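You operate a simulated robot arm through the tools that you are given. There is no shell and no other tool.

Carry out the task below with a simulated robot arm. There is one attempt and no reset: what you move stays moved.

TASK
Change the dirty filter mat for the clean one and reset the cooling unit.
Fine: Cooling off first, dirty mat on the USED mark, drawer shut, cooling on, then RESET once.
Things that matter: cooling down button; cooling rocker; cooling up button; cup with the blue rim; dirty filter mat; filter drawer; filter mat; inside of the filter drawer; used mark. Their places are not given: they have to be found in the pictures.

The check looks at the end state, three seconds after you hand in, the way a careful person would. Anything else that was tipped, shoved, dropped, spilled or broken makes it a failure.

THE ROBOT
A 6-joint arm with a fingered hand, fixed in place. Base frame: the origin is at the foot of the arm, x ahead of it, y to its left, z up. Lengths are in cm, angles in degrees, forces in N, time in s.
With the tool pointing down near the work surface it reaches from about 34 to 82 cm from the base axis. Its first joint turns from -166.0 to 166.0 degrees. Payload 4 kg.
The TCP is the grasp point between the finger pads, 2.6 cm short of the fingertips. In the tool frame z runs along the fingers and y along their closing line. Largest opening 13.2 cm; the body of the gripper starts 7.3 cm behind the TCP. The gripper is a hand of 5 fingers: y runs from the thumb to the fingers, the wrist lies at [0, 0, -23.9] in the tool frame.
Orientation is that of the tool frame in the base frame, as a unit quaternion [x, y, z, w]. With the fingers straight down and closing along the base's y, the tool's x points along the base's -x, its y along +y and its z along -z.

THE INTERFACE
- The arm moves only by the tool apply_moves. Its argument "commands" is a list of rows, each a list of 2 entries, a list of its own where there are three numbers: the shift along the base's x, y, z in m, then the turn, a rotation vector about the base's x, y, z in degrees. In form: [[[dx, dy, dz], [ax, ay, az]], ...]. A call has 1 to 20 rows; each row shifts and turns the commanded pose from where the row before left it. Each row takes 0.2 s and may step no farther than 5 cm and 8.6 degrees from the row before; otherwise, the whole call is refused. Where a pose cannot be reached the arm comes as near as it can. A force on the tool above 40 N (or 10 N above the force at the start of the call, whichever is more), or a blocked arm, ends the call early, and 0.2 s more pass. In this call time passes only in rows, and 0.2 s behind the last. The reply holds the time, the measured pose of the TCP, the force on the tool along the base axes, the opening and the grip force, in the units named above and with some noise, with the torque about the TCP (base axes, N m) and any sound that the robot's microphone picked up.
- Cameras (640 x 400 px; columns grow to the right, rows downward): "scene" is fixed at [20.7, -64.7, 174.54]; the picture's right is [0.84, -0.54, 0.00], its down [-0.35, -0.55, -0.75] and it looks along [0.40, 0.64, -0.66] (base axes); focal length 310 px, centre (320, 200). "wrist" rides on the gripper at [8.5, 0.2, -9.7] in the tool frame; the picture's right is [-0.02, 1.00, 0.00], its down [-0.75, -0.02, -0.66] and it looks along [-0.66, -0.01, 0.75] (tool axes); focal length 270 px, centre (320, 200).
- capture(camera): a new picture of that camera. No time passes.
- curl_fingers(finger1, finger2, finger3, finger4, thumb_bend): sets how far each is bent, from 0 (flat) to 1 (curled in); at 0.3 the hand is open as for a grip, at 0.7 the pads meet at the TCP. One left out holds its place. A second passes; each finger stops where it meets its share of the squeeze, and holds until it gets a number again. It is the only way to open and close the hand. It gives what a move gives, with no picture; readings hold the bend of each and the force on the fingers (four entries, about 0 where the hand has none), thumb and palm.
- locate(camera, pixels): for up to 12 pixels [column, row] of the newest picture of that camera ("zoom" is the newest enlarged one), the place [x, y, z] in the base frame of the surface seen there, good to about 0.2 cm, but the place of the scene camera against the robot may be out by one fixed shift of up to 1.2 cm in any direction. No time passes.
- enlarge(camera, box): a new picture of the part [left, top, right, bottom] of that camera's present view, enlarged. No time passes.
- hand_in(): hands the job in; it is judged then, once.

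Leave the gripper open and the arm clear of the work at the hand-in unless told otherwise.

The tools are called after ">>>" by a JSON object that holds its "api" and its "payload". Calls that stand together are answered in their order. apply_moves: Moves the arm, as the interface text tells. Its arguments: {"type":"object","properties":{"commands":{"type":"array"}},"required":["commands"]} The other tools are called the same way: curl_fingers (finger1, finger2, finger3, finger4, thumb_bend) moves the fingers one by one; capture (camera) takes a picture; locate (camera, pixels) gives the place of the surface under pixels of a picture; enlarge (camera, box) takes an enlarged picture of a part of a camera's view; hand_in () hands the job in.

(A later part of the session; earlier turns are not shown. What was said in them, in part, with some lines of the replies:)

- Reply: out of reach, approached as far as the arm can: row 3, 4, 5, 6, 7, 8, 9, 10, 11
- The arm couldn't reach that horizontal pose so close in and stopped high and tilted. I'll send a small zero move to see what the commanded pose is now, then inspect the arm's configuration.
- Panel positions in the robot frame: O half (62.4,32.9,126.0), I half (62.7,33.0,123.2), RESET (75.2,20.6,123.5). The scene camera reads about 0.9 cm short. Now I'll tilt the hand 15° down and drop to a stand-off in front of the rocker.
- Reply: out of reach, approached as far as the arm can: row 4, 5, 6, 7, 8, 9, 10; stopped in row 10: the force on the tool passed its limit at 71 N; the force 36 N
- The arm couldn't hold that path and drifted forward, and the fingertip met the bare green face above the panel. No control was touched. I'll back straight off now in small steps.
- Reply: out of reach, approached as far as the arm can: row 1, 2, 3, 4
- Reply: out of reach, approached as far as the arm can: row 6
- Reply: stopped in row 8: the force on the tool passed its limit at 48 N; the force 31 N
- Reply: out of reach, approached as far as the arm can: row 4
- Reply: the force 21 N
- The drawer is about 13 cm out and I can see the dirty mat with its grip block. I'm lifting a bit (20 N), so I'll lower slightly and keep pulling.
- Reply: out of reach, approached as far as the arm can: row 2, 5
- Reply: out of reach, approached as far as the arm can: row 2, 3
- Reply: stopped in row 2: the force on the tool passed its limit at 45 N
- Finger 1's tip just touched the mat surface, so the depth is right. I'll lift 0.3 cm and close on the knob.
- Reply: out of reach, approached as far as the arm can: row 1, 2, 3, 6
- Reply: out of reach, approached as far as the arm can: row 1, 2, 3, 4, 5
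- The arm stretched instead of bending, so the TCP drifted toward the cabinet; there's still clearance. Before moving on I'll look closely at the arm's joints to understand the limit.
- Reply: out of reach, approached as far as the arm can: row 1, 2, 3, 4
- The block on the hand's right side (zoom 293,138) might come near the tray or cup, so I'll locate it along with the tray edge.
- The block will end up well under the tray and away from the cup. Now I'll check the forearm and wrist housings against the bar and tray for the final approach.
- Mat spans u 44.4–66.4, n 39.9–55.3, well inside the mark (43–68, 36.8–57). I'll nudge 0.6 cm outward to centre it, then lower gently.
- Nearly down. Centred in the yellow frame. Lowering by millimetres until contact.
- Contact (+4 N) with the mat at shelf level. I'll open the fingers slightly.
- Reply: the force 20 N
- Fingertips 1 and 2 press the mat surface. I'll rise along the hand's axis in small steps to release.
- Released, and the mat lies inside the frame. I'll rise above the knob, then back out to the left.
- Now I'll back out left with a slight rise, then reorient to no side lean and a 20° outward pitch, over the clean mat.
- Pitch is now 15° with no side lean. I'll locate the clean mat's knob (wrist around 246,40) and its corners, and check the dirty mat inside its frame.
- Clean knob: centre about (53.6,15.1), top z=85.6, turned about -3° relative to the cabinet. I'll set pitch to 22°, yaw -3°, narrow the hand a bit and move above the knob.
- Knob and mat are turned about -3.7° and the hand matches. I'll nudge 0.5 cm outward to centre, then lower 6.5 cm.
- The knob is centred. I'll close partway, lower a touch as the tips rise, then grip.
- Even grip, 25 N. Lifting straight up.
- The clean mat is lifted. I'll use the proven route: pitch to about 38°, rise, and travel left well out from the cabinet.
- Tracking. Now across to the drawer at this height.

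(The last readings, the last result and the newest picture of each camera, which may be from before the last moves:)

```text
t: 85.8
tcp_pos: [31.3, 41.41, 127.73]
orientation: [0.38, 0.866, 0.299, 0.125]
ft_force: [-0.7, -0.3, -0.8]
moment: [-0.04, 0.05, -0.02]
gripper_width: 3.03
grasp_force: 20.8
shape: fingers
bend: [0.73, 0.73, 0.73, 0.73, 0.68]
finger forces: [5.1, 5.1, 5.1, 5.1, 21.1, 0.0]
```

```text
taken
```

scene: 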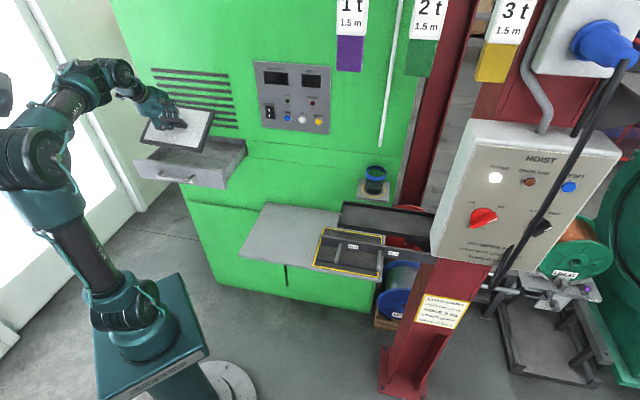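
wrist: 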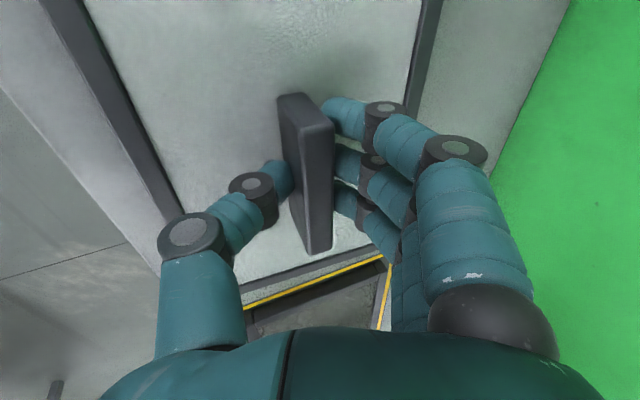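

Now I'll level the mat (pitch -16°, yaw +3.7°) over the drawer and measure it.

>>> {"api": "apply_moves", "payload": {"commands": [[[0.005, 0.008, -0.015], [-5.7, 5.6, 1.85]], [[0.005, 0.008, -0.015], [-5.7, 5.6, 1.85]], [[0.01, 0.012, -0.01], [0, 0, 0]]]}}

>>> {"api": "enlarge", "payload": {"camera": "scene", "box": [120, 70, 270, 200]}}

```text
t: 86.6
tcp_pos: [33.2, 44.29, 123.67]
orientation: [0.365, 0.912, 0.176, 0.068]
ft_force: [-0.2, -0.6, -1.3]
moment: [-0.02, -0.01, 0.04]
gripper_width: 3.03
grasp_force: 20.3
shape: fingers
bend: [0.73, 0.73, 0.73, 0.73, 0.68]
finger forces: [5.1, 5.1, 5.0, 5.0, 20.7, 0.0]
```

```text
3.08 times, centred on (195, 135) of scene
```

zoom: 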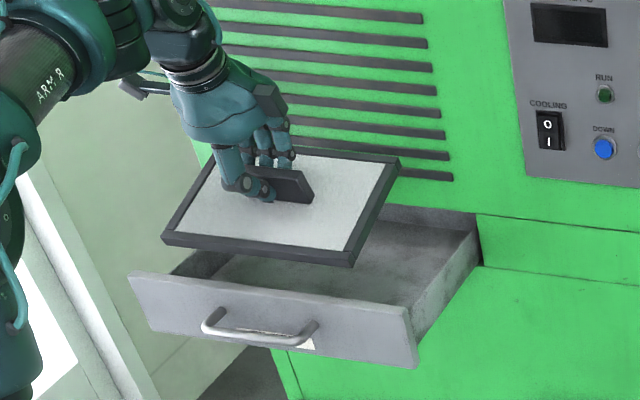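

>>> {"api": "locate", "payload": {"camera": "zoom", "pixels": [[165, 235], [350, 260], [396, 161], [190, 215], [335, 245], [380, 170], [330, 155], [415, 315], [130, 275], [470, 225], [180, 268], [405, 305]]}}

>>> {"api": "capture", "payload": {"camera": "wrist"}}

```text
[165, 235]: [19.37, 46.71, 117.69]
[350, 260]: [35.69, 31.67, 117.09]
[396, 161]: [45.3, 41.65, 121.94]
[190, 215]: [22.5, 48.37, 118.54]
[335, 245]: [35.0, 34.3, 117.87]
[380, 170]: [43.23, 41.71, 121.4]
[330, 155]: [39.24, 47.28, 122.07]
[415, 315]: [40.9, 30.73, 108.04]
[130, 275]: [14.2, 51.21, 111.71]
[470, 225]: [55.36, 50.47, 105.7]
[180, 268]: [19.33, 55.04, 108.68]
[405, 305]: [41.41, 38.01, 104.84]
```

```text
taken
```

wrist: 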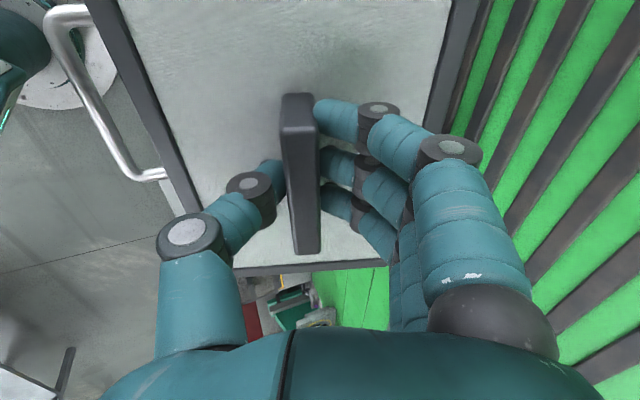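

The mat hangs tilted about 19° (back edge high): it turned in the grip. I'll rotate the hand -14° to nearly level it while moving in over the drawer, staying high.

>>> {"api": "apply_moves", "payload": {"commands": [[[0.008, 0.009, 0.0], [-5.0, 4.9, -0.5]], [[0.012, 0.013, 0.0], [-5.0, 4.9, -0.5]]]}}

>>> {"api": "enlarge", "payload": {"camera": "scene", "box": [120, 70, 270, 200]}}

```text
t: 87.2
tcp_pos: [35.09, 46.12, 123.58]
orientation: [0.38, 0.922, 0.071, 0.028]
ft_force: [0.6, -0.2, -1.0]
moment: [0.0, 0.0, 0.02]
gripper_width: 2.98
grasp_force: 20.9
shape: fingers
bend: [0.73, 0.73, 0.73, 0.73, 0.68]
finger forces: [5.1, 5.1, 5.1, 5.0, 20.5, 0.0]
out of reach, approached as far as the arm can: row 2
```

```text
3.08 times, centred on (195, 135) of scene
```

zoom: 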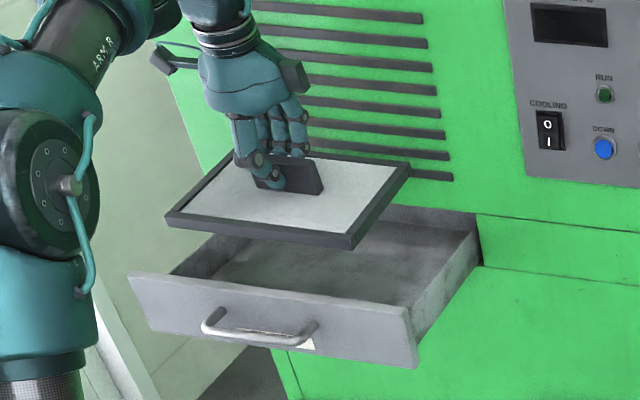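

>>> {"api": "locate", "payload": {"camera": "zoom", "pixels": [[168, 217], [348, 241], [404, 168], [240, 150], [200, 205], [335, 228], [385, 175]]}}

>>> {"api": "apply_moves", "payload": {"commands": [[[0.006, 0.006, -0.012], [0, 0, 0]], [[0.008, 0.008, -0.012], [0, 0, 0]], [[0.006, 0.006, -0.01], [0, 0, 0]]]}}

>>> {"api": "enlarge", "payload": {"camera": "scene", "box": [120, 70, 270, 200]}}

```text
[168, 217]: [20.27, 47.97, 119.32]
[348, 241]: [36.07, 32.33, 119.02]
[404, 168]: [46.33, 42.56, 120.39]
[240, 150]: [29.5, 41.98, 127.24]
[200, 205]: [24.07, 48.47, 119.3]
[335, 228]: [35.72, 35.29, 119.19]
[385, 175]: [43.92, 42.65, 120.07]
```

```text
t: 88.0
tcp_pos: [37.09, 48.14, 120.03]
orientation: [0.38, 0.923, 0.064, 0.023]
ft_force: [0.2, 0.7, -1.5]
moment: [-0.01, -0.03, -0.01]
gripper_width: 3.03
grasp_force: 20.7
shape: fingers
bend: [0.73, 0.73, 0.73, 0.73, 0.68]
finger forces: [5.1, 5.0, 4.9, 4.9, 20.2, 0.1]
```

```text
3.08 times, centred on (195, 135) of scene
```

zoom: 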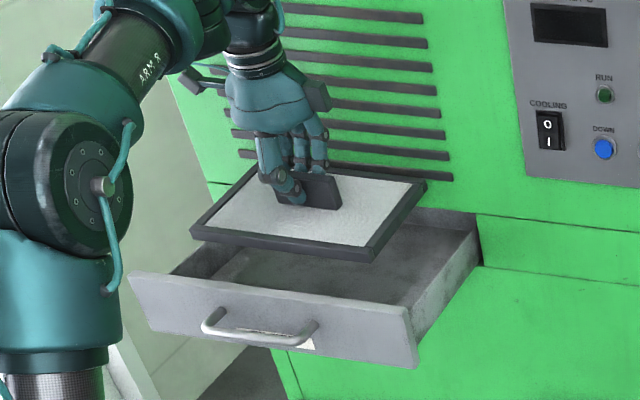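

>>> {"api": "locate", "payload": {"camera": "zoom", "pixels": [[194, 230], [370, 252], [422, 185], [225, 218], [360, 240], [405, 192], [410, 330], [140, 282], [180, 262], [470, 240], [300, 280], [395, 300]]}}

>>> {"api": "capture", "payload": {"camera": "wrist"}}

```text
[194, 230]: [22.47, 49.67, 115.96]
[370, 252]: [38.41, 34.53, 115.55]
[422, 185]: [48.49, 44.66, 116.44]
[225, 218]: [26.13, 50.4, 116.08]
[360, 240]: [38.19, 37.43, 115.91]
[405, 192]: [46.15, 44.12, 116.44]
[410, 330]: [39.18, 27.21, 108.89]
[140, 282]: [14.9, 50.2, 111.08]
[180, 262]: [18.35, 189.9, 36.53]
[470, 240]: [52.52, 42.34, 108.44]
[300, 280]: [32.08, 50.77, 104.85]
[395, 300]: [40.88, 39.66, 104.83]
```

```text
taken
```

wrist: 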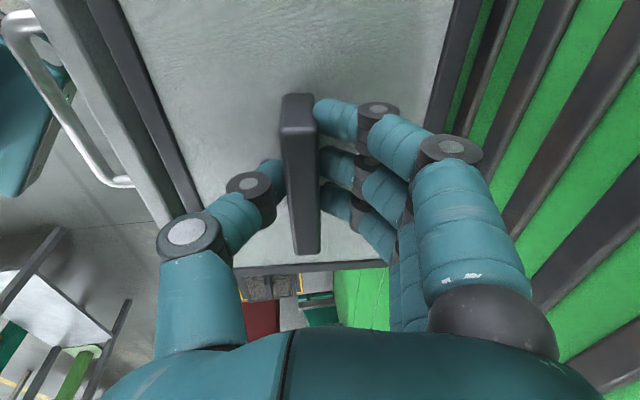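

Mat footprint u -18.5…3.6, n 52…66.7 matches where the dirty one lay, tilt about 3°. Lowering 7.5 cm.

>>> {"api": "apply_moves", "payload": {"commands": [[[0, 0, -0.015], [0, 0, 0]], [[0, 0, -0.015], [0, 0, 0]], [[0, 0, -0.015], [0, 0, 0]], [[0, 0, -0.015], [0, 0, 0]], [[0, 0, -0.015], [0, 0, 0]]]}}

>>> {"api": "enlarge", "payload": {"camera": "scene", "box": [120, 70, 270, 200]}}

```text
t: 89.2
tcp_pos: [36.98, 48.14, 112.41]
orientation: [0.38, 0.922, 0.064, 0.022]
ft_force: [0.2, -0.6, -1.6]
moment: [0.0, 0.0, 0.0]
gripper_width: 2.99
grasp_force: 19.9
shape: fingers
bend: [0.73, 0.73, 0.73, 0.73, 0.68]
finger forces: [5.0, 5.0, 5.0, 5.0, 20.2, 0.0]
```

```text
3.08 times, centred on (195, 135) of scene
```

zoom: 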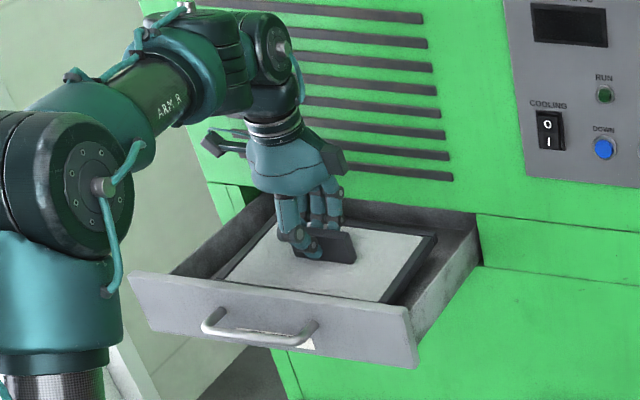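

In the drawer, about 2 cm above the floor. Lowering in small steps until contact.

>>> {"api": "apply_moves", "payload": {"commands": [[[0, 0, -0.008], [0, 0, 0]], [[0, 0, -0.005], [0, 0, 0]], [[0, 0, -0.003], [0, 0, 0]], [[0, 0, -0.002], [0, 0, 0]]]}}

>>> {"api": "enlarge", "payload": {"camera": "scene", "box": [120, 70, 270, 200]}}

```text
t: 90.2
tcp_pos: [36.99, 47.99, 110.74]
orientation: [0.379, 0.923, 0.063, 0.023]
ft_force: [0.3, 0.0, -1.0]
moment: [-0.01, -0.02, -0.02]
gripper_width: 3.02
grasp_force: 20.3
shape: fingers
bend: [0.73, 0.73, 0.73, 0.73, 0.68]
finger forces: [5.0, 5.1, 5.1, 5.1, 20.5, 0.0]
```

```text
3.08 times, centred on (195, 135) of scene
```

zoom: 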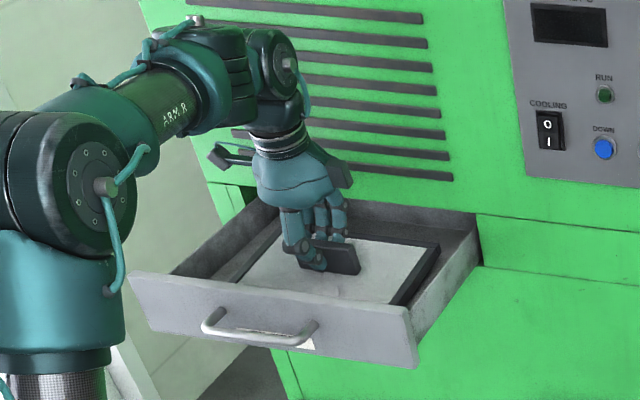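

>>> {"api": "apply_moves", "payload": {"commands": [[[0, 0, -0.002], [0, 0, 0]], [[0, 0, -0.002], [0, 0, 0]], [[0, 0, -0.002], [0, 0, 0]]]}}

>>> {"api": "locate", "payload": {"camera": "zoom", "pixels": [[270, 275], [380, 295], [420, 255], [400, 260], [350, 290], [330, 300], [260, 255], [435, 270]]}}

```text
t: 91.0
tcp_pos: [37.02, 48.05, 110.28]
orientation: [0.38, 0.923, 0.064, 0.023]
ft_force: [0.8, 0.6, 0.8]
moment: [-0.17, 0.09, 0.06]
gripper_width: 2.99
grasp_force: 22.7
shape: fingers
bend: [0.73, 0.73, 0.73, 0.73, 0.68]
finger forces: [5.0, 5.5, 5.8, 6.1, 22.0, 0.0]
```

```text
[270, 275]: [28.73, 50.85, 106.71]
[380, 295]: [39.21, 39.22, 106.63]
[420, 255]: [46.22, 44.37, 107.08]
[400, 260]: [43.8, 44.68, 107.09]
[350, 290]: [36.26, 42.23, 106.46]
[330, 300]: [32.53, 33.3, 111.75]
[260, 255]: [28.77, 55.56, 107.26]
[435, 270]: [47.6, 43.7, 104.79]
```

Contact is starting. Another 3 mm, then release the grip slightly.

>>> {"api": "apply_moves", "payload": {"commands": [[[0, 0, -0.002], [0, 0, 0]], [[0, 0, -0.002], [0, 0, 0]]]}}

>>> {"api": "curl_fingers", "payload": {"finger1": 0.67, "finger2": 0.67, "finger3": 0.67, "finger4": 0.67, "thumb_bend": 0.62}}

>>> {"api": "capture", "payload": {"camera": "wrist"}}

```text
t: 91.6
tcp_pos: [37.06, 48.19, 109.88]
orientation: [0.38, 0.922, 0.065, 0.023]
ft_force: [4.1, -4.1, 20.8]
moment: [-0.35, 0.08, 0.04]
gripper_width: 3.01
grasp_force: 26.7
shape: fingers
bend: [0.73, 0.73, 0.73, 0.73, 0.69]
finger forces: [6.2, 6.5, 6.7, 6.9, 27.3, 0.1]
```

```text
t: 92.6
tcp_pos: [36.89, 48.2, 109.71]
orientation: [0.379, 0.923, 0.063, 0.023]
ft_force: [-0.2, 0.4, -0.1]
moment: [-0.01, 0.0, -0.01]
gripper_width: 3.43
grasp_force: 0.3
shape: fingers
bend: [0.67, 0.67, 0.67, 0.67, 0.62]
finger forces: [0.1, 0.0, 0.1, 0.0, 0.0, 0.0]
```

```text
taken
```

wrist: 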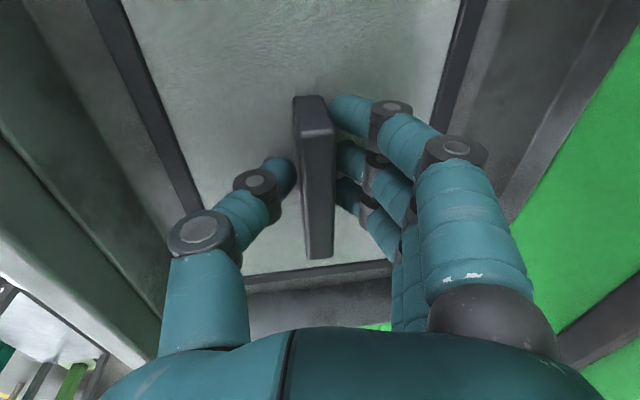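

Released; the mat sits flat. I'll rise along the hand axis, opening wider as I go.

>>> {"api": "apply_moves", "payload": {"commands": [[[0, 0, 0.008], [0, 0, 0]], [[0, 0, 0.01], [0, 0, 0]]]}}

>>> {"api": "curl_fingers", "payload": {"finger1": 0.6, "finger2": 0.6, "finger3": 0.6, "finger4": 0.6, "thumb_bend": 0.55}}

>>> {"api": "apply_moves", "payload": {"commands": [[[0, 0, 0.015], [0, 0, 0]], [[0, 0, 0.02], [0, 0, 0]], [[-0.002, -0.002, 0.02], [0, 0, 0]], [[-0.005, -0.005, 0.02], [0, 0, 0]], [[-0.008, -0.008, 0.02], [0, 0, 0]]]}}

>>> {"api": "capture", "payload": {"camera": "wrist"}}

>>> {"api": "capture", "payload": {"camera": "scene"}}

```text
t: 93.2
tcp_pos: [37.07, 48.17, 111.69]
orientation: [0.38, 0.922, 0.063, 0.023]
ft_force: [-0.2, 0.6, -0.1]
moment: [0.0, 0.01, 0.02]
gripper_width: 3.41
grasp_force: 0.1
shape: fingers
bend: [0.67, 0.67, 0.67, 0.67, 0.62]
finger forces: [0.0, 0.0, 0.0, 0.0, 0.1, 0.1]
```

```text
t: 94.2
tcp_pos: [37.1, 48.22, 111.74]
orientation: [0.38, 0.923, 0.064, 0.022]
ft_force: [-0.1, -0.7, 0.1]
moment: [0.0, 0.0, -0.02]
gripper_width: 5.15
grasp_force: 0.0
shape: fingers
bend: [0.6, 0.6, 0.6, 0.6, 0.55]
finger forces: [0.0, 0.0, 0.1, 0.0, 0.1, 0.0]
```

```text
t: 95.4
tcp_pos: [35.4, 46.61, 120.97]
orientation: [0.38, 0.922, 0.063, 0.022]
ft_force: [-0.4, 1.1, 0.6]
moment: [0.0, -0.01, -0.01]
gripper_width: 5.19
grasp_force: 0.0
shape: fingers
bend: [0.6, 0.6, 0.6, 0.6, 0.55]
finger forces: [0.0, 0.0, 0.1, 0.0, 0.1, 0.1]
```

```text
taken
```

wrist: 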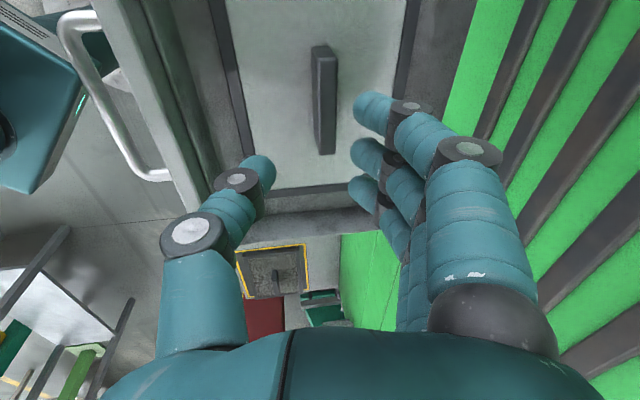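

```text
taken
```

scene: 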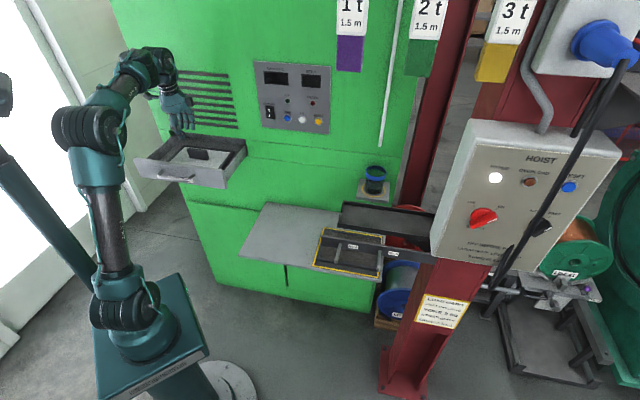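

The clean mat lies flat in the drawer. Now to shut it: I'll make a fist, back out in front of the drawer with about 38° pitch, and push the handle in.

>>> {"api": "curl_fingers", "payload": {"finger1": 1, "finger2": 1, "finger3": 1, "finger4": 1, "thumb_bend": 1}}

>>> {"api": "apply_moves", "payload": {"commands": [[[-0.02, -0.02, 0.005], [5.4, -5.3, 0]], [[-0.025, -0.024, 0], [5.4, -5.3, 0]], [[-0.025, -0.024, 0], [5.4, -5.3, 0]], [[-0.025, -0.024, 0], [5.4, -5.3, 0]], [[-0.025, -0.024, 0], [0, 0, 0]], [[-0.024, -0.024, 0], [0, 0, 0]]]}}

>>> {"api": "capture", "payload": {"camera": "scene"}}

>>> {"api": "capture", "payload": {"camera": "wrist"}}

```text
t: 96.4
tcp_pos: [35.33, 46.71, 120.97]
orientation: [0.38, 0.923, 0.063, 0.022]
ft_force: [0.3, -0.1, 0.1]
moment: [-0.01, 0.01, 0.03]
gripper_width: 3.79
grasp_force: 0.2
shape: fingers
bend: [1.0, 0.9, 0.9, 1.0, 0.89]
finger forces: [0.0, 0.0, 0.1, 0.0, 0.1, 0.0]
```

```text
t: 97.8
tcp_pos: [21.24, 32.52, 121.5]
orientation: [0.358, 0.875, 0.303, 0.121]
ft_force: [0.7, 0.2, -0.6]
moment: [0.03, -0.03, 0.02]
gripper_width: 3.95
grasp_force: 0.1
shape: fingers
bend: [1.0, 0.97, 0.97, 1.0, 0.92]
finger forces: [0.0, 0.0, 0.1, 0.0, 0.0, 0.1]
```

```text
taken
```

scene: 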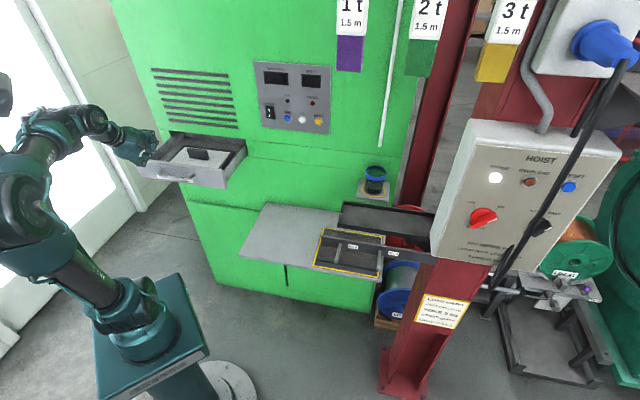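

```text
taken
```

wrist: 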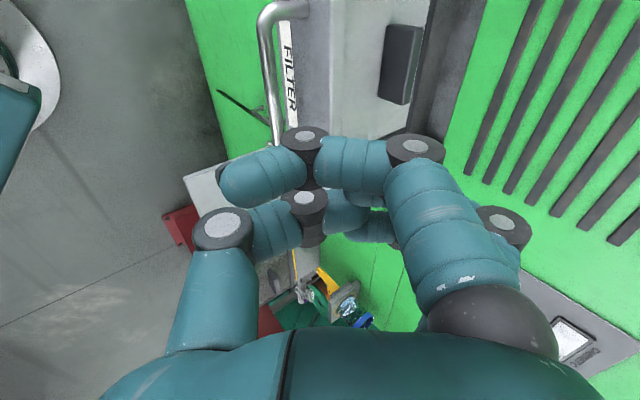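

Fist formed. I'll locate the fist's leading joints and the handle bar.

>>> {"api": "locate", "payload": {"camera": "wrist", "pixels": [[415, 145], [415, 165], [350, 165], [303, 135], [250, 180], [267, 40], [272, 90], [310, 60], [500, 225]]}}

```text
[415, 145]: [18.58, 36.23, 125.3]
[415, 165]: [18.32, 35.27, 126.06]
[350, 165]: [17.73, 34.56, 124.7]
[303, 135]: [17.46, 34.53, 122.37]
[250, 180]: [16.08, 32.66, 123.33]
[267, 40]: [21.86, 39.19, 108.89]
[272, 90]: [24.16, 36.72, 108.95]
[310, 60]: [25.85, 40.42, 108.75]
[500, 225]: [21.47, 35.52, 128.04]
```

The bar is at n=43.2, z=108.9, and the fist's leading knuckles are 1.8 cm ahead of and 3.7 cm above the TCP. Lowering 16 cm in front of the handle.

>>> {"api": "apply_moves", "payload": {"commands": [[[-0.003, -0.003, -0.04], [0, 0, 0]], [[0, 0, -0.04], [0, 0, 0]], [[0, 0, -0.04], [0, 0, 0]], [[0, 0, -0.04], [0, 0, 0]]]}}

>>> {"api": "enlarge", "payload": {"camera": "scene", "box": [80, 90, 260, 220]}}

>>> {"api": "capture", "payload": {"camera": "wrist"}}

```text
t: 98.8
tcp_pos: [20.92, 32.04, 105.43]
orientation: [0.359, 0.875, 0.302, 0.12]
ft_force: [-0.4, -0.5, 0.4]
moment: [-0.02, 0.01, 0.0]
gripper_width: 4.0
grasp_force: 0.0
shape: fingers
bend: [1.0, 0.97, 0.97, 1.0, 0.92]
finger forces: [0.0, 0.0, 0.0, 0.0, 0.0, 0.1]
```

```text
3.08 times, centred on (170, 155) of scene
```

zoom: 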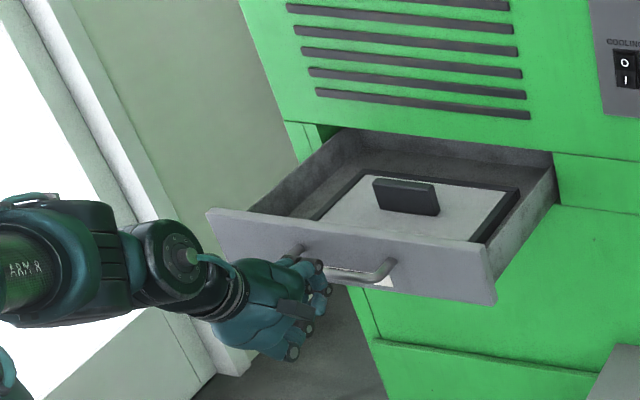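

```text
taken
```

wrist: 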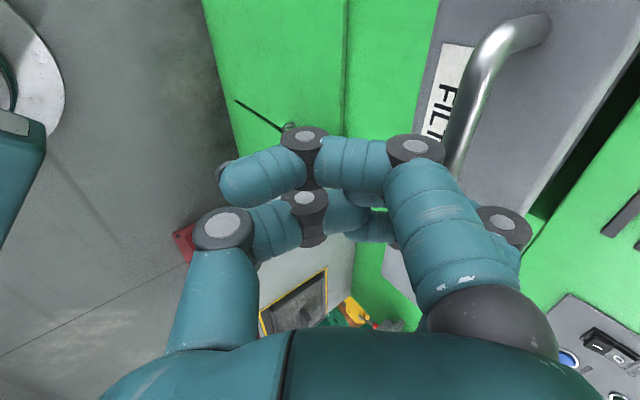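

The knuckles are level with the bar. I'll push in along the normal in 1 cm rows.

>>> {"api": "apply_moves", "payload": {"commands": [[[0.007, 0.00714, 0], [0, 0, 0]], [[0.007, 0.00714, 0], [0, 0, 0]], [[0.007, 0.00714, 0], [0, 0, 0]], [[0.007, 0.00714, 0], [0, 0, 0]], [[0.007, 0.00714, 0], [0, 0, 0]], [[0.007, 0.00714, 0], [0, 0, 0]], [[0.007, 0.00714, 0], [0, 0, 0]]]}}

>>> {"api": "enlarge", "payload": {"camera": "scene", "box": [80, 90, 260, 220]}}

```text
t: 100.4
tcp_pos: [25.68, 37.27, 105.82]
orientation: [0.358, 0.875, 0.302, 0.121]
ft_force: [0.7, -0.2, -0.1]
moment: [-0.01, 0.01, -0.01]
gripper_width: 3.98
grasp_force: 0.1
shape: fingers
bend: [1.0, 0.98, 0.98, 1.0, 0.92]
finger forces: [0.1, 0.0, 0.1, 0.1, 0.0, 0.0]
```

```text
3.08 times, centred on (170, 155) of scene
```

zoom: 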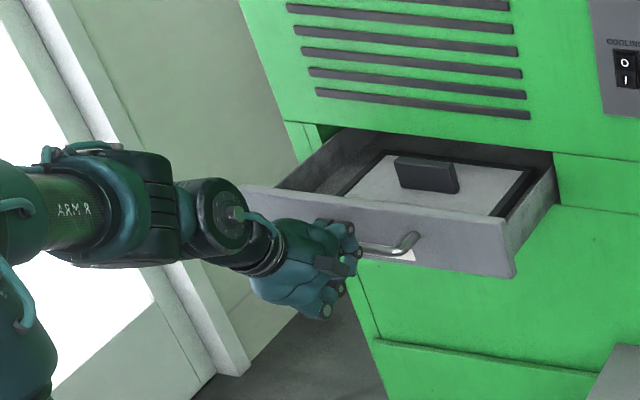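

The drawer is moving in smoothly (about 4 cm so far). Continuing.

>>> {"api": "apply_moves", "payload": {"commands": [[[0.007, 0.00714, 0], [0, 0, 0]], [[0.007, 0.00714, 0], [0, 0, 0]], [[0.007, 0.00714, 0], [0, 0, 0]], [[0.007, 0.00714, 0], [0, 0, 0]], [[0.007, 0.00714, 0], [0, 0, 0]], [[0.007, 0.00714, 0], [0, 0, 0]], [[0.007, 0.00714, 0], [0, 0, 0]], [[0.007, 0.00714, 0], [0, 0, 0]]]}}

>>> {"api": "enlarge", "payload": {"camera": "scene", "box": [80, 90, 260, 220]}}

```text
t: 102.2
tcp_pos: [31.4, 42.91, 105.78]
orientation: [0.359, 0.873, 0.306, 0.121]
ft_force: [0.2, 0.2, -0.2]
moment: [0.0, 0.02, -0.01]
gripper_width: 4.0
grasp_force: 0.1
shape: fingers
bend: [1.0, 0.98, 0.98, 1.0, 0.92]
finger forces: [0.1, 0.0, 0.0, 0.0, 0.1, 0.0]
```

```text
3.08 times, centred on (170, 155) of scene
```

zoom: 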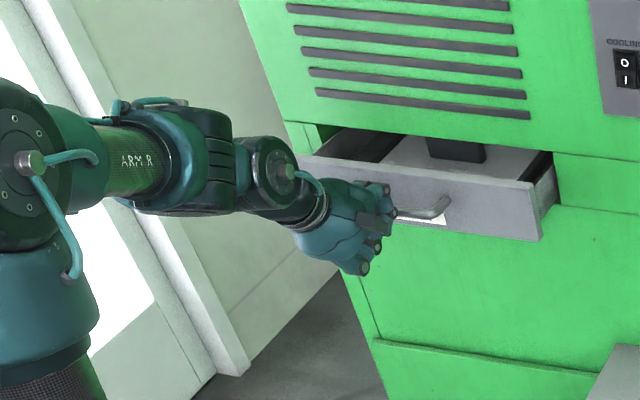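

>>> {"api": "apply_moves", "payload": {"commands": [[[0.007, 0.00714, 0], [0, 0, 0]], [[0.007, 0.00714, 0], [0, 0, 0]], [[0.007, 0.00714, 0], [0, 0, 0]], [[0.007, 0.00714, 0], [0, 0, 0]], [[0.007, 0.00714, 0], [0, 0, 0]], [[0.007, 0.00714, 0], [0, 0, 0]], [[0.007, 0.00714, 0], [0, 0, 0]], [[0.0035, 0.00357, 0], [0, 0, 0]], [[0.0035, 0.00357, 0], [0, 0, 0]], [[0.0035, 0.00357, 0], [0, 0, 0]], [[0.0035, 0.00357, 0], [0, 0, 0]]]}}

>>> {"api": "enlarge", "payload": {"camera": "scene", "box": [80, 90, 260, 220]}}

```text
t: 104.2
tcp_pos: [36.43, 48.11, 105.73]
orientation: [0.358, 0.876, 0.301, 0.119]
ft_force: [-18.9, -22.2, 11.7]
moment: [0.91, -0.79, -0.04]
gripper_width: 3.9
grasp_force: 16.3
shape: fingers
bend: [1.0, 0.99, 0.99, 1.0, 0.95]
finger forces: [0.0, 15.9, 15.9, 0.0, 0.0, 0.0]
stopped in row 9: the force on the tool passed its limit at 48 N (the readings are from after the stop); the commanded pose is now the measured one
```

```text
3.08 times, centred on (170, 155) of scene
```

zoom: 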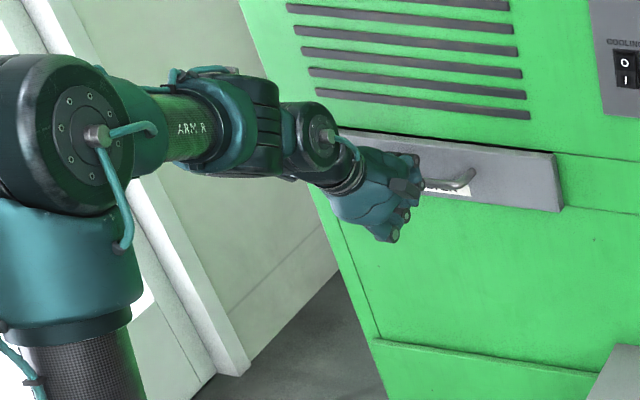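

The drawer met its stop with 48 N. I'll back off and verify it's fully shut.

>>> {"api": "apply_moves", "payload": {"commands": [[[-0.014, -0.0143, 0], [0, 0, 0]], [[-0.021, -0.0214, 0], [0, 0, 0]], [[-0.021, -0.0214, 0.01], [0, 0, 0]], [[-0.0, 0, 0.03], [0, 0, 0]], [[-0.0, 0, 0.03], [0, 0, 0]], [[-0.0, 0, 0.03], [0, 0, 0]]]}}

>>> {"api": "capture", "payload": {"camera": "scene"}}

>>> {"api": "enlarge", "payload": {"camera": "scene", "box": [140, 90, 270, 190]}}

>>> {"api": "locate", "payload": {"camera": "zoom", "pixels": [[480, 220], [470, 260], [440, 230], [330, 220], [340, 290], [520, 210], [300, 235], [372, 232]]}}

```text
t: 105.6
tcp_pos: [30.88, 42.61, 115.65]
orientation: [0.359, 0.875, 0.302, 0.119]
ft_force: [-0.9, -0.5, -0.1]
moment: [-0.01, 0.03, -0.03]
gripper_width: 3.95
grasp_force: 0.0
shape: fingers
bend: [1.0, 0.98, 0.98, 1.0, 0.94]
finger forces: [0.0, 0.0, 0.0, 0.0, 0.0, 0.1]
```

```text
taken
```

scene: 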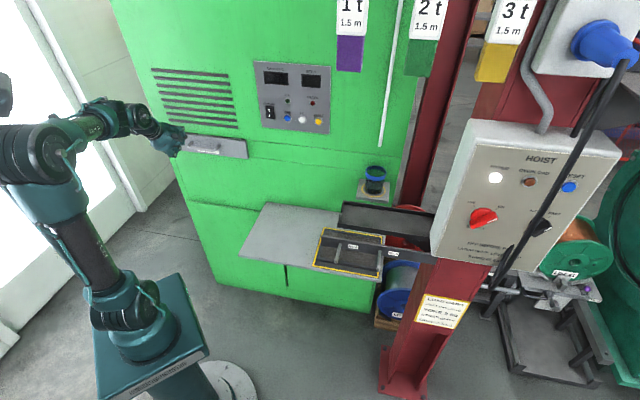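

```text
4.00 times, centred on (205, 140) of scene
```

zoom: 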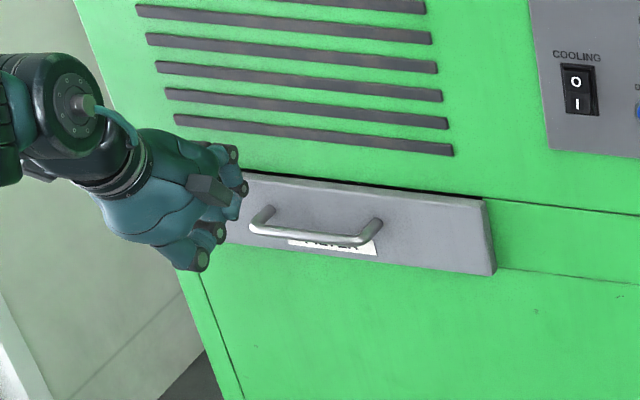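

```text
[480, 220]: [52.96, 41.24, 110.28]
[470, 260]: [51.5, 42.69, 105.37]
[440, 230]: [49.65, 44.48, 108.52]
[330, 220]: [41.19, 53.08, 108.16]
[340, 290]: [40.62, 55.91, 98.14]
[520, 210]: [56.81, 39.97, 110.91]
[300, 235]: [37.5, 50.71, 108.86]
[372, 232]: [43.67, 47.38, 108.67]
```

The drawer is shut (front back at its original place). Next I'll make the pointing finger and return to the rocker stand-off pose used before, slightly lower, for the I half.

>>> {"api": "curl_fingers", "payload": {"finger1": 0}}

>>> {"api": "apply_moves", "payload": {"commands": [[[0.0258, -0.0255, 0], [4.75, -4.65, 0]], [[0.0258, -0.0255, 0], [4.75, -4.65, 0]], [[0.0258, -0.0255, 0], [4.75, -4.65, 0]], [[0.0258, -0.0255, 0], [0, 0, 0]], [[0.0258, -0.0255, 0], [0, 0, 0]], [[0.0258, -0.0255, 0], [0, 0, 0]], [[0.0258, -0.0255, 0], [0, 0, 0]], [[0.0258, -0.0255, 0], [0, 0, 0]]]}}

>>> {"api": "capture", "payload": {"camera": "wrist"}}

>>> {"api": "capture", "payload": {"camera": "scene"}}

```text
t: 106.6
tcp_pos: [30.93, 42.61, 115.61]
orientation: [0.358, 0.876, 0.301, 0.119]
ft_force: [-0.1, -0.9, 0.2]
moment: [0.01, 0.03, 0.0]
gripper_width: 8.11
grasp_force: 0.1
shape: fingers
bend: [0.0, 0.98, 0.98, 1.0, 0.94]
finger forces: [0.1, 0.0, 0.0, 0.0, 0.0, 0.1]
```

```text
t: 108.4
tcp_pos: [51.94, 22.23, 115.8]
orientation: [0.332, 0.811, 0.448, 0.179]
ft_force: [-0.9, -0.4, 0.6]
moment: [-0.03, -0.01, 0.0]
gripper_width: 8.12
grasp_force: 0.0
shape: fingers
bend: [0.0, 0.98, 0.98, 1.0, 0.94]
finger forces: [0.0, 0.0, 0.0, 0.0, 0.0, 0.1]
```

```text
taken
```

wrist: 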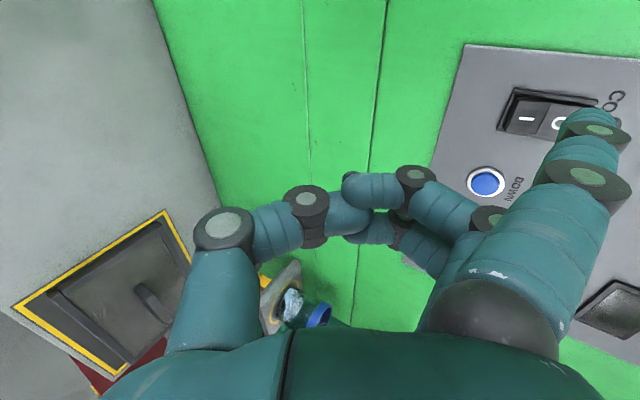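

```text
taken
```

scene: 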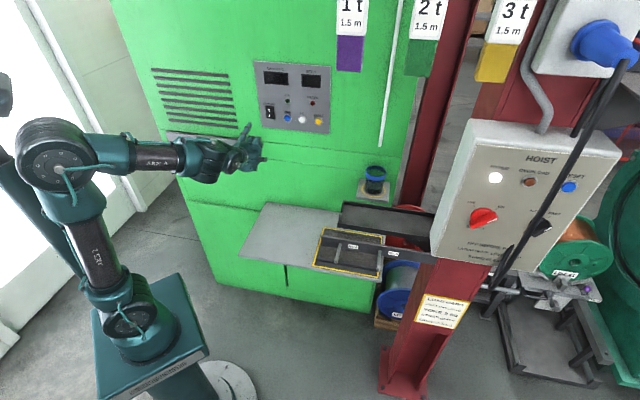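

I'll locate the fingertip (about 590,112), the I half (about 526,120) and the O half now.

>>> {"api": "locate", "payload": {"camera": "wrist", "pixels": [[590, 112], [575, 122], [612, 124], [526, 120], [515, 115], [558, 122], [485, 182]]}}

```text
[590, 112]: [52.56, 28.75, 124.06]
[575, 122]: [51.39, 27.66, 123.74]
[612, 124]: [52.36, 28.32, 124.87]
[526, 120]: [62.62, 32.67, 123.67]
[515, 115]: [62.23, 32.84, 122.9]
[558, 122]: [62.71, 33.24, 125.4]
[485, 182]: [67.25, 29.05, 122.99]
```

Tip centre about u=18.4, z=124.2; the I half at u=21.7, z=123. I'll shift right 3.3 cm, down 1.2 cm and advance 6.5 cm.

>>> {"api": "apply_moves", "payload": {"commands": [[[0.0118, -0.01155, -0.006], [0, 0, 0]], [[0.0118, -0.01155, -0.006], [0, 0, 0]], [[0.0112, 0.0114, 0], [0, 0, 0]], [[0.0112, 0.0114, 0], [0, 0, 0]], [[0.0112, 0.0114, 0], [0, 0, 0]], [[0.0112, 0.0114, 0], [0, 0, 0]]]}}

>>> {"api": "capture", "payload": {"camera": "wrist"}}

>>> {"api": "enlarge", "payload": {"camera": "wrist", "box": [440, 60, 640, 200]}}

>>> {"api": "locate", "payload": {"camera": "wrist", "pixels": [[590, 112], [575, 120], [612, 124], [560, 120], [545, 115], [600, 110]]}}

```text
t: 109.8
tcp_pos: [58.79, 24.53, 114.37]
orientation: [0.332, 0.81, 0.448, 0.18]
ft_force: [0.2, 0.1, 0.0]
moment: [-0.02, -0.01, 0.0]
gripper_width: 8.13
grasp_force: 0.1
shape: fingers
bend: [0.0, 0.98, 0.98, 1.0, 0.94]
finger forces: [0.0, 0.1, 0.0, 0.0, 0.0, 0.0]
```

```text
taken
```

wrist: 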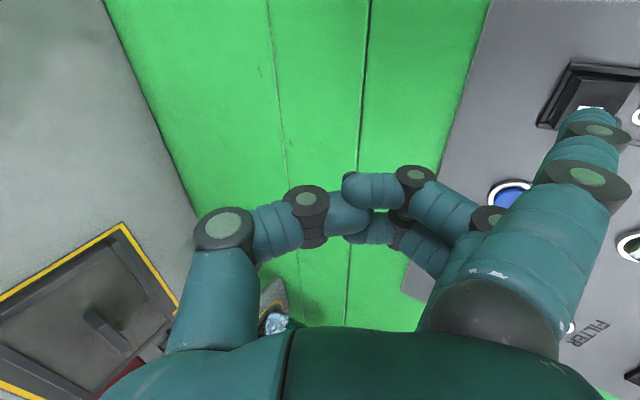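

```text
2.86 times, centred on (540, 130) of wrist
```

zoom: 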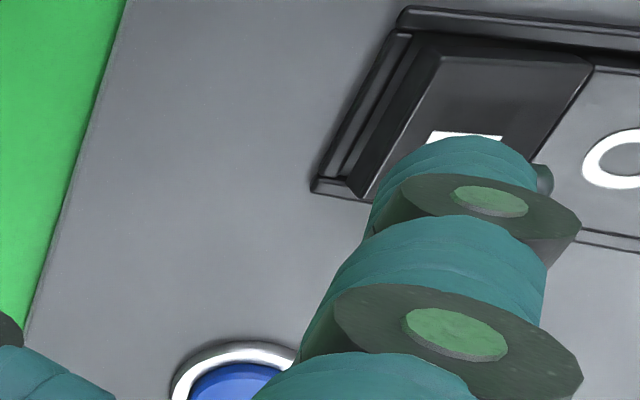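

```text
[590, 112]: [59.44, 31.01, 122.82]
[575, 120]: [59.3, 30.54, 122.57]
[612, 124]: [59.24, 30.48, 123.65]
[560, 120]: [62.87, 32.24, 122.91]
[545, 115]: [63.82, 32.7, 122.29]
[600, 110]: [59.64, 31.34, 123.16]
```

The tip is over the I half (z≈123). I'll press in 0.4 cm steps.

>>> {"api": "apply_moves", "payload": {"commands": [[[0.0028, 0.00286, 0], [0, 0, 0]], [[0.0028, 0.00286, 0], [0, 0, 0]], [[0.0028, 0.00286, 0], [0, 0, 0]], [[0.0028, 0.00286, 0], [0, 0, 0]], [[0.0028, 0.00286, 0], [0, 0, 0]], [[0.0028, 0.00286, 0], [0, 0, 0]], [[0.0028, 0.00286, 0], [0, 0, 0]], [[0.0028, 0.00286, 0], [0, 0, 0]], [[0.0028, 0.00286, 0], [0, 0, 0]], [[0.0028, 0.00286, 0], [0, 0, 0]]]}}

>>> {"api": "enlarge", "payload": {"camera": "scene", "box": [220, 60, 350, 160]}}

```text
t: 111.7
tcp_pos: [60.37, 26.58, 114.13]
orientation: [0.333, 0.813, 0.444, 0.177]
ft_force: [-14.7, -12.7, -5.2]
moment: [0.94, -1.39, 0.73]
gripper_width: 8.29
grasp_force: 10.4
shape: fingers
bend: [0.0, 0.98, 0.98, 1.0, 0.94]
finger forces: [20.6, 0.0, 0.0, 0.0, 0.1, 0.0]
stopped in row 9: the force on the tool passed its limit at 50 N (the readings are from after the stop); the commanded pose is now the measured one
```

```text
4.00 times, centred on (285, 110) of scene
```

zoom: 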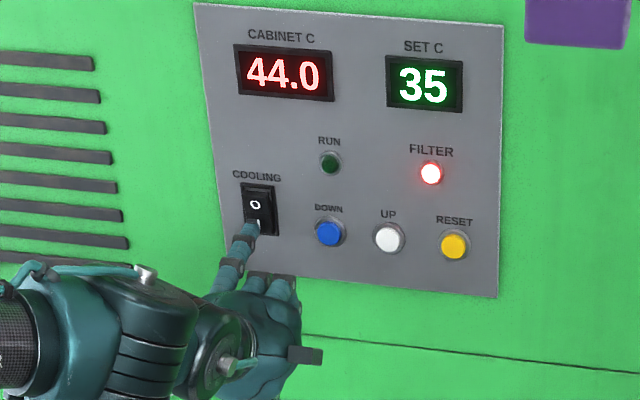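

Cooling is on: displays lit, SET 35 unchanged, FILTER lamp still red. I'll back off 7 cm and move right to RESET.

>>> {"api": "apply_moves", "payload": {"commands": [[[-0.007, -0.00714, 0], [0, 0, 0]], [[-0.021, -0.02142, 0], [0, 0, 0]], [[-0.021, -0.02142, 0], [0, 0, 0]], [[0.0251, -0.0246, 0.001], [0, 0, 0]], [[0.0251, -0.0246, 0.001], [0, 0, 0]], [[0.0251, -0.0246, 0.001], [0, 0, 0]], [[0.0251, -0.0246, 0.001], [0, 0, 0]], [[0.0251, -0.0246, 0], [0, 0, 0]]]}}

>>> {"api": "capture", "payload": {"camera": "wrist"}}

>>> {"api": "enlarge", "payload": {"camera": "scene", "box": [220, 60, 350, 160]}}

```text
t: 113.5
tcp_pos: [68.15, 9.61, 114.75]
orientation: [0.333, 0.813, 0.445, 0.177]
ft_force: [0.0, -0.6, 0.4]
moment: [-0.05, 0.01, -0.01]
gripper_width: 8.17
grasp_force: 0.0
shape: fingers
bend: [0.0, 0.98, 0.98, 1.0, 0.94]
finger forces: [0.0, 0.1, 0.1, 0.0, 0.1, 0.0]
```

```text
taken
```

wrist: 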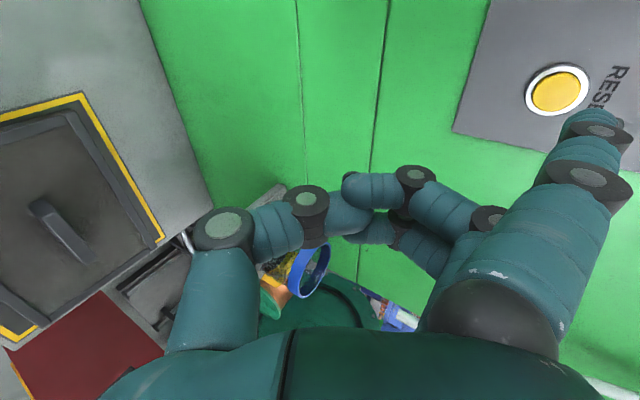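

```text
4.00 times, centred on (285, 110) of scene
```

zoom: 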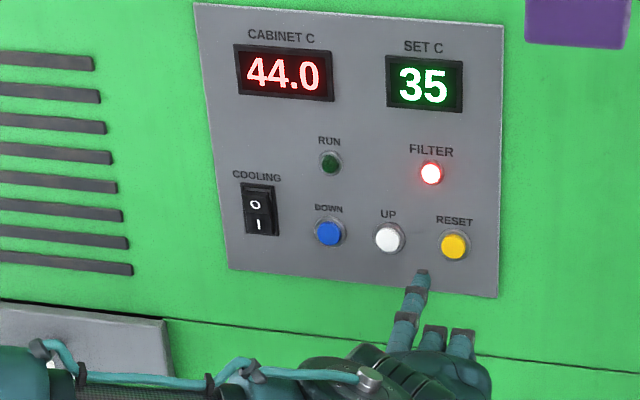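

>>> {"api": "locate", "payload": {"camera": "wrist", "pixels": [[556, 92], [545, 98], [567, 86], [590, 112], [575, 122], [612, 124]]}}

```text
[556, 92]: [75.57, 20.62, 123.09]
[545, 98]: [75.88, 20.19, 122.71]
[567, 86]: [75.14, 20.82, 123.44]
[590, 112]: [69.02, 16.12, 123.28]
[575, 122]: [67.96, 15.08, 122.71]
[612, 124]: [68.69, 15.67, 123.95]
```

RESET centre u=39.5, n=67.5, z=123.1; tip at u≈39.0, n≈60.3, z≈123.3. I'll shift 0.5 cm right, advance 4.7 cm and re-check.

>>> {"api": "apply_moves", "payload": {"commands": [[[0.0036, -0.0035, -0.002], [0, 0, 0]], [[0.0112, 0.0114, 0], [0, 0, 0]], [[0.0112, 0.0114, 0], [0, 0, 0]], [[0.0105, 0.0107, 0], [0, 0, 0]]]}}

>>> {"api": "capture", "payload": {"camera": "wrist"}}

>>> {"api": "locate", "payload": {"camera": "wrist", "pixels": [[590, 112], [575, 122], [612, 124], [585, 100], [600, 90], [575, 95]]}}

>>> {"api": "enlarge", "payload": {"camera": "wrist", "box": [440, 40, 640, 180]}}

```text
t: 114.5
tcp_pos: [71.91, 12.34, 114.55]
orientation: [0.332, 0.813, 0.444, 0.178]
ft_force: [0.5, 0.3, 0.9]
moment: [-0.02, -0.03, 0.01]
gripper_width: 8.16
grasp_force: 0.0
shape: fingers
bend: [0.0, 0.98, 0.98, 1.0, 0.94]
finger forces: [0.1, 0.0, 0.1, 0.0, 0.1, 0.1]
```

```text
taken
```

wrist: 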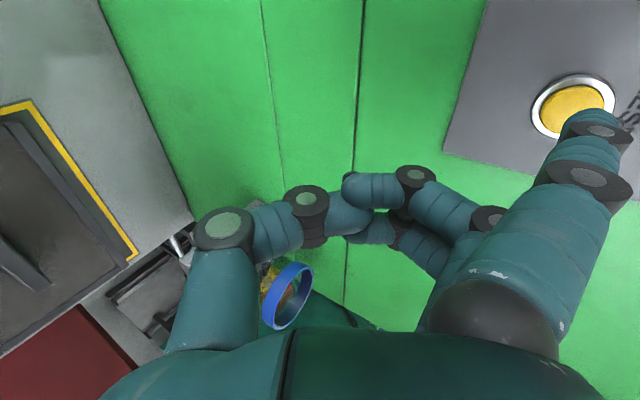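

```text
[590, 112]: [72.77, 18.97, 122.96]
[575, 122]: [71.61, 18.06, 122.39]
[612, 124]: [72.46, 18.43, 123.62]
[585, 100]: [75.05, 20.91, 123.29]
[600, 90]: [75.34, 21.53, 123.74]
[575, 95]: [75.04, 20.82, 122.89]
```

```text
2.86 times, centred on (540, 110) of wrist
```

zoom: 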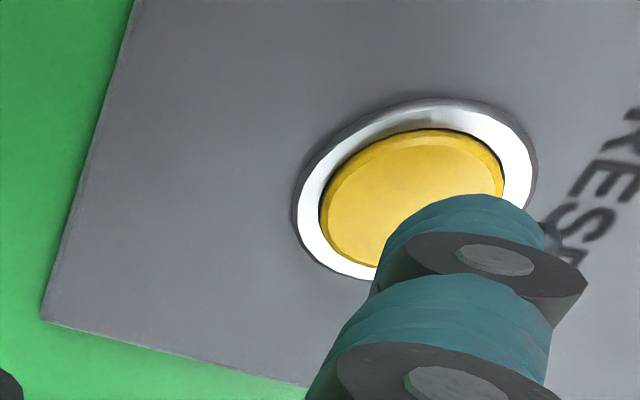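

Tip aligned with RESET (u≈39.6, z≈123). Pressing once in small steps.

>>> {"api": "apply_moves", "payload": {"commands": [[[0.0028, 0.00286, 0], [0, 0, 0]], [[0.0028, 0.00286, 0], [0, 0, 0]], [[0.0028, 0.00286, 0], [0, 0, 0]], [[0.0028, 0.00286, 0], [0, 0, 0]], [[0.0028, 0.00286, 0], [0, 0, 0]], [[0.0021, 0.00214, 0], [0, 0, 0]], [[0.0021, 0.00214, 0], [0, 0, 0]], [[0.0021, 0.00214, 0], [0, 0, 0]], [[0.0021, 0.00214, 0], [0, 0, 0]]]}}

>>> {"api": "enlarge", "payload": {"camera": "scene", "box": [220, 60, 350, 160]}}

```text
t: 116.4
tcp_pos: [73.72, 14.37, 114.16]
orientation: [0.333, 0.814, 0.443, 0.176]
ft_force: [-17.1, -10.2, -4.3]
moment: [0.77, -1.51, 0.89]
gripper_width: 8.39
grasp_force: 8.9
shape: fingers
bend: [0.0, 0.98, 0.98, 1.0, 0.94]
finger forces: [18.6, 0.0, 0.0, 0.0, 0.0, 0.0]
heard: click
stopped in row 9: the force on the tool passed its limit at 48 N (the readings are from after the stop); the commanded pose is now the measured one
```

```text
4.00 times, centred on (285, 110) of scene
```

zoom: 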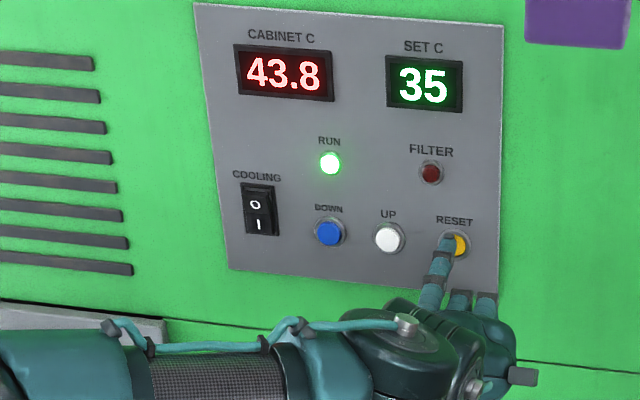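

Click heard: FILTER lamp off, RUN lit, temperature falling. I'll back straight off and retreat to open space.

>>> {"api": "apply_moves", "payload": {"commands": [[[-0.014, -0.01428, 0], [0, 0, 0]], [[-0.021, -0.02142, 0], [0, 0, 0]], [[-0.021, -0.02142, 0], [0, 0, 0]], [[-0.021, -0.02142, 0], [0, 0, 0]], [[-0.02, 0.02, 0.0], [0, 0, 0]], [[-0.02, 0.02, 0], [0, 0, 0]], [[-0.02, 0.02, 0], [0, 0, 0]], [[-0.02, 0.02, 0], [0, 0, 0]]]}}

>>> {"api": "curl_fingers", "payload": {"finger1": 0.3, "finger2": 0.3, "finger3": 0.3, "finger4": 0.3, "thumb_bend": 0.3}}

>>> {"api": "capture", "payload": {"camera": "scene"}}

>>> {"api": "enlarge", "payload": {"camera": "scene", "box": [230, 50, 430, 290]}}

>>> {"api": "enlarge", "payload": {"camera": "scene", "box": [310, 205, 410, 285]}}

```text
t: 118.2
tcp_pos: [58.0, 14.38, 114.45]
orientation: [0.333, 0.813, 0.443, 0.176]
ft_force: [0.9, 0.9, -0.1]
moment: [-0.01, 0.02, -0.01]
gripper_width: 8.16
grasp_force: 0.1
shape: fingers
bend: [0.0, 0.98, 0.98, 1.0, 0.94]
finger forces: [0.0, 0.1, 0.0, 0.0, 0.1, 0.0]
```

```text
t: 119.2
tcp_pos: [58.06, 14.43, 114.38]
orientation: [0.333, 0.813, 0.444, 0.176]
ft_force: [-1.2, 0.1, -0.1]
moment: [0.01, -0.02, -0.01]
gripper_width: 13.9
grasp_force: 0.0
shape: fingers
bend: [0.3, 0.3, 0.3, 0.3, 0.3]
finger forces: [0.0, 0.1, 0.0, 0.1, 0.0, 0.0]
```

```text
taken
```

scene: 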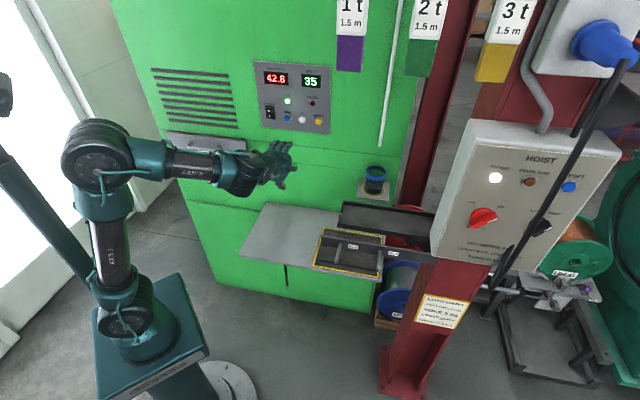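

```text
1.67 times, centred on (330, 170) of scene
```

zoom: 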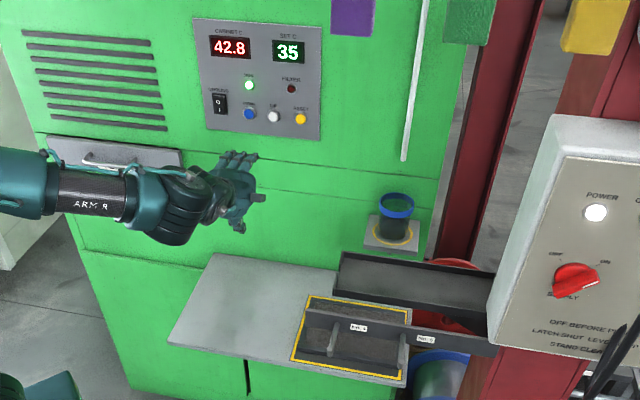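

```text
5.00 times, centred on (360, 245) of scene
```

zoom: 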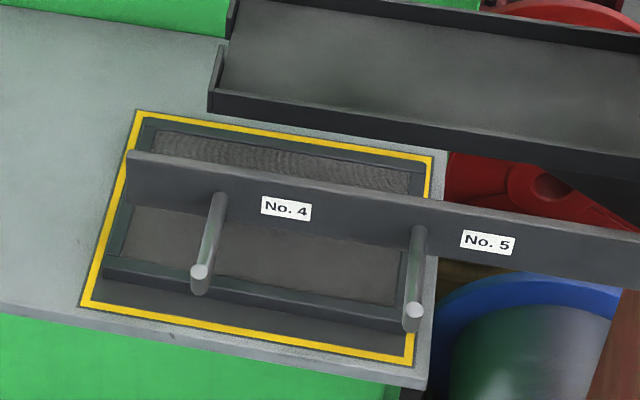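

Everything looks right. I'll pull the arm farther from the cabinet and check the drawer once more.

>>> {"api": "apply_moves", "payload": {"commands": [[[-0.02, -0.02, 0.01], [0, 0, 0]], [[-0.02, -0.02, 0.01], [0, 0, 0]], [[-0.015, -0.015, 0.01], [0, 0, 0]]]}}

>>> {"api": "enlarge", "payload": {"camera": "scene", "box": [130, 50, 350, 200]}}

>>> {"api": "capture", "payload": {"camera": "wrist"}}

```text
t: 120.0
tcp_pos: [52.6, 8.86, 117.47]
orientation: [0.333, 0.813, 0.444, 0.176]
ft_force: [-0.6, 0.2, 0.7]
moment: [0.02, 0.0, -0.01]
gripper_width: 13.88
grasp_force: 0.0
shape: fingers
bend: [0.3, 0.3, 0.3, 0.3, 0.3]
finger forces: [0.0, 0.1, 0.0, 0.0, 0.0, 0.1]
```

```text
2.67 times, centred on (240, 125) of scene
```

zoom: 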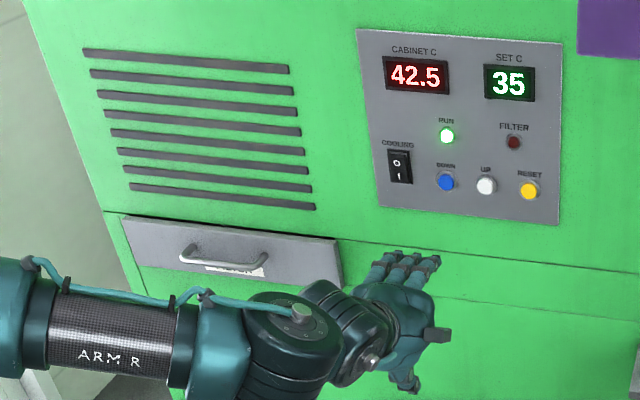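

```text
taken
```

wrist: 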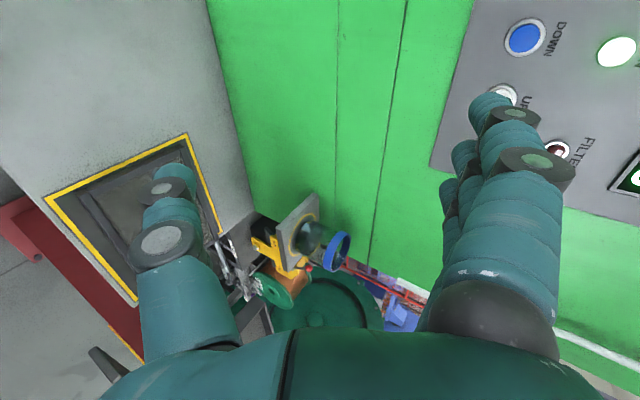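

The drawer is shut with the clean mat inside and the dirty mat lies within the USED frame. Cooling is on with RUN lit, FILTER is off and SET still reads 35. The cup hasn't moved, and the hand is open and clear. Handing in.

>>> {"api": "hand_in", "payload": {}}

```text
The job is handed in.
```

I changed the filter mat and reset the cooling unit. The job is handed in, but I haven't seen the verdict of the check.

- **Order:** I switched cooling off first, put the dirty mat on the USED mark and the clean mat in the drawer, and shut the drawer. Then I switched cooling on and pressed RESET once, with one click heard.
- **Panel at hand-in:** the RUN lamp is lit, the FILTER lamp is off and SET still reads 35. The cabinet temperature had dropped from 44.0 to 42.5.
- **Mats:** the dirty mat lies inside the yellow USED frame. The clean mat lay flat in the drawer before I closed it, and the drawer front is back at its starting position.
- **Surroundings:** the cup with the blue rim was not touched, and the hand is open and clear of the work.
- **Unplanned contact:** early on the arm drifted and a fingertip pressed the bare green cabinet face above the panel, at about 71 N. No control was touched and nothing moved. I saw no mark there in later pictures, though I did not inspect that spot closely.
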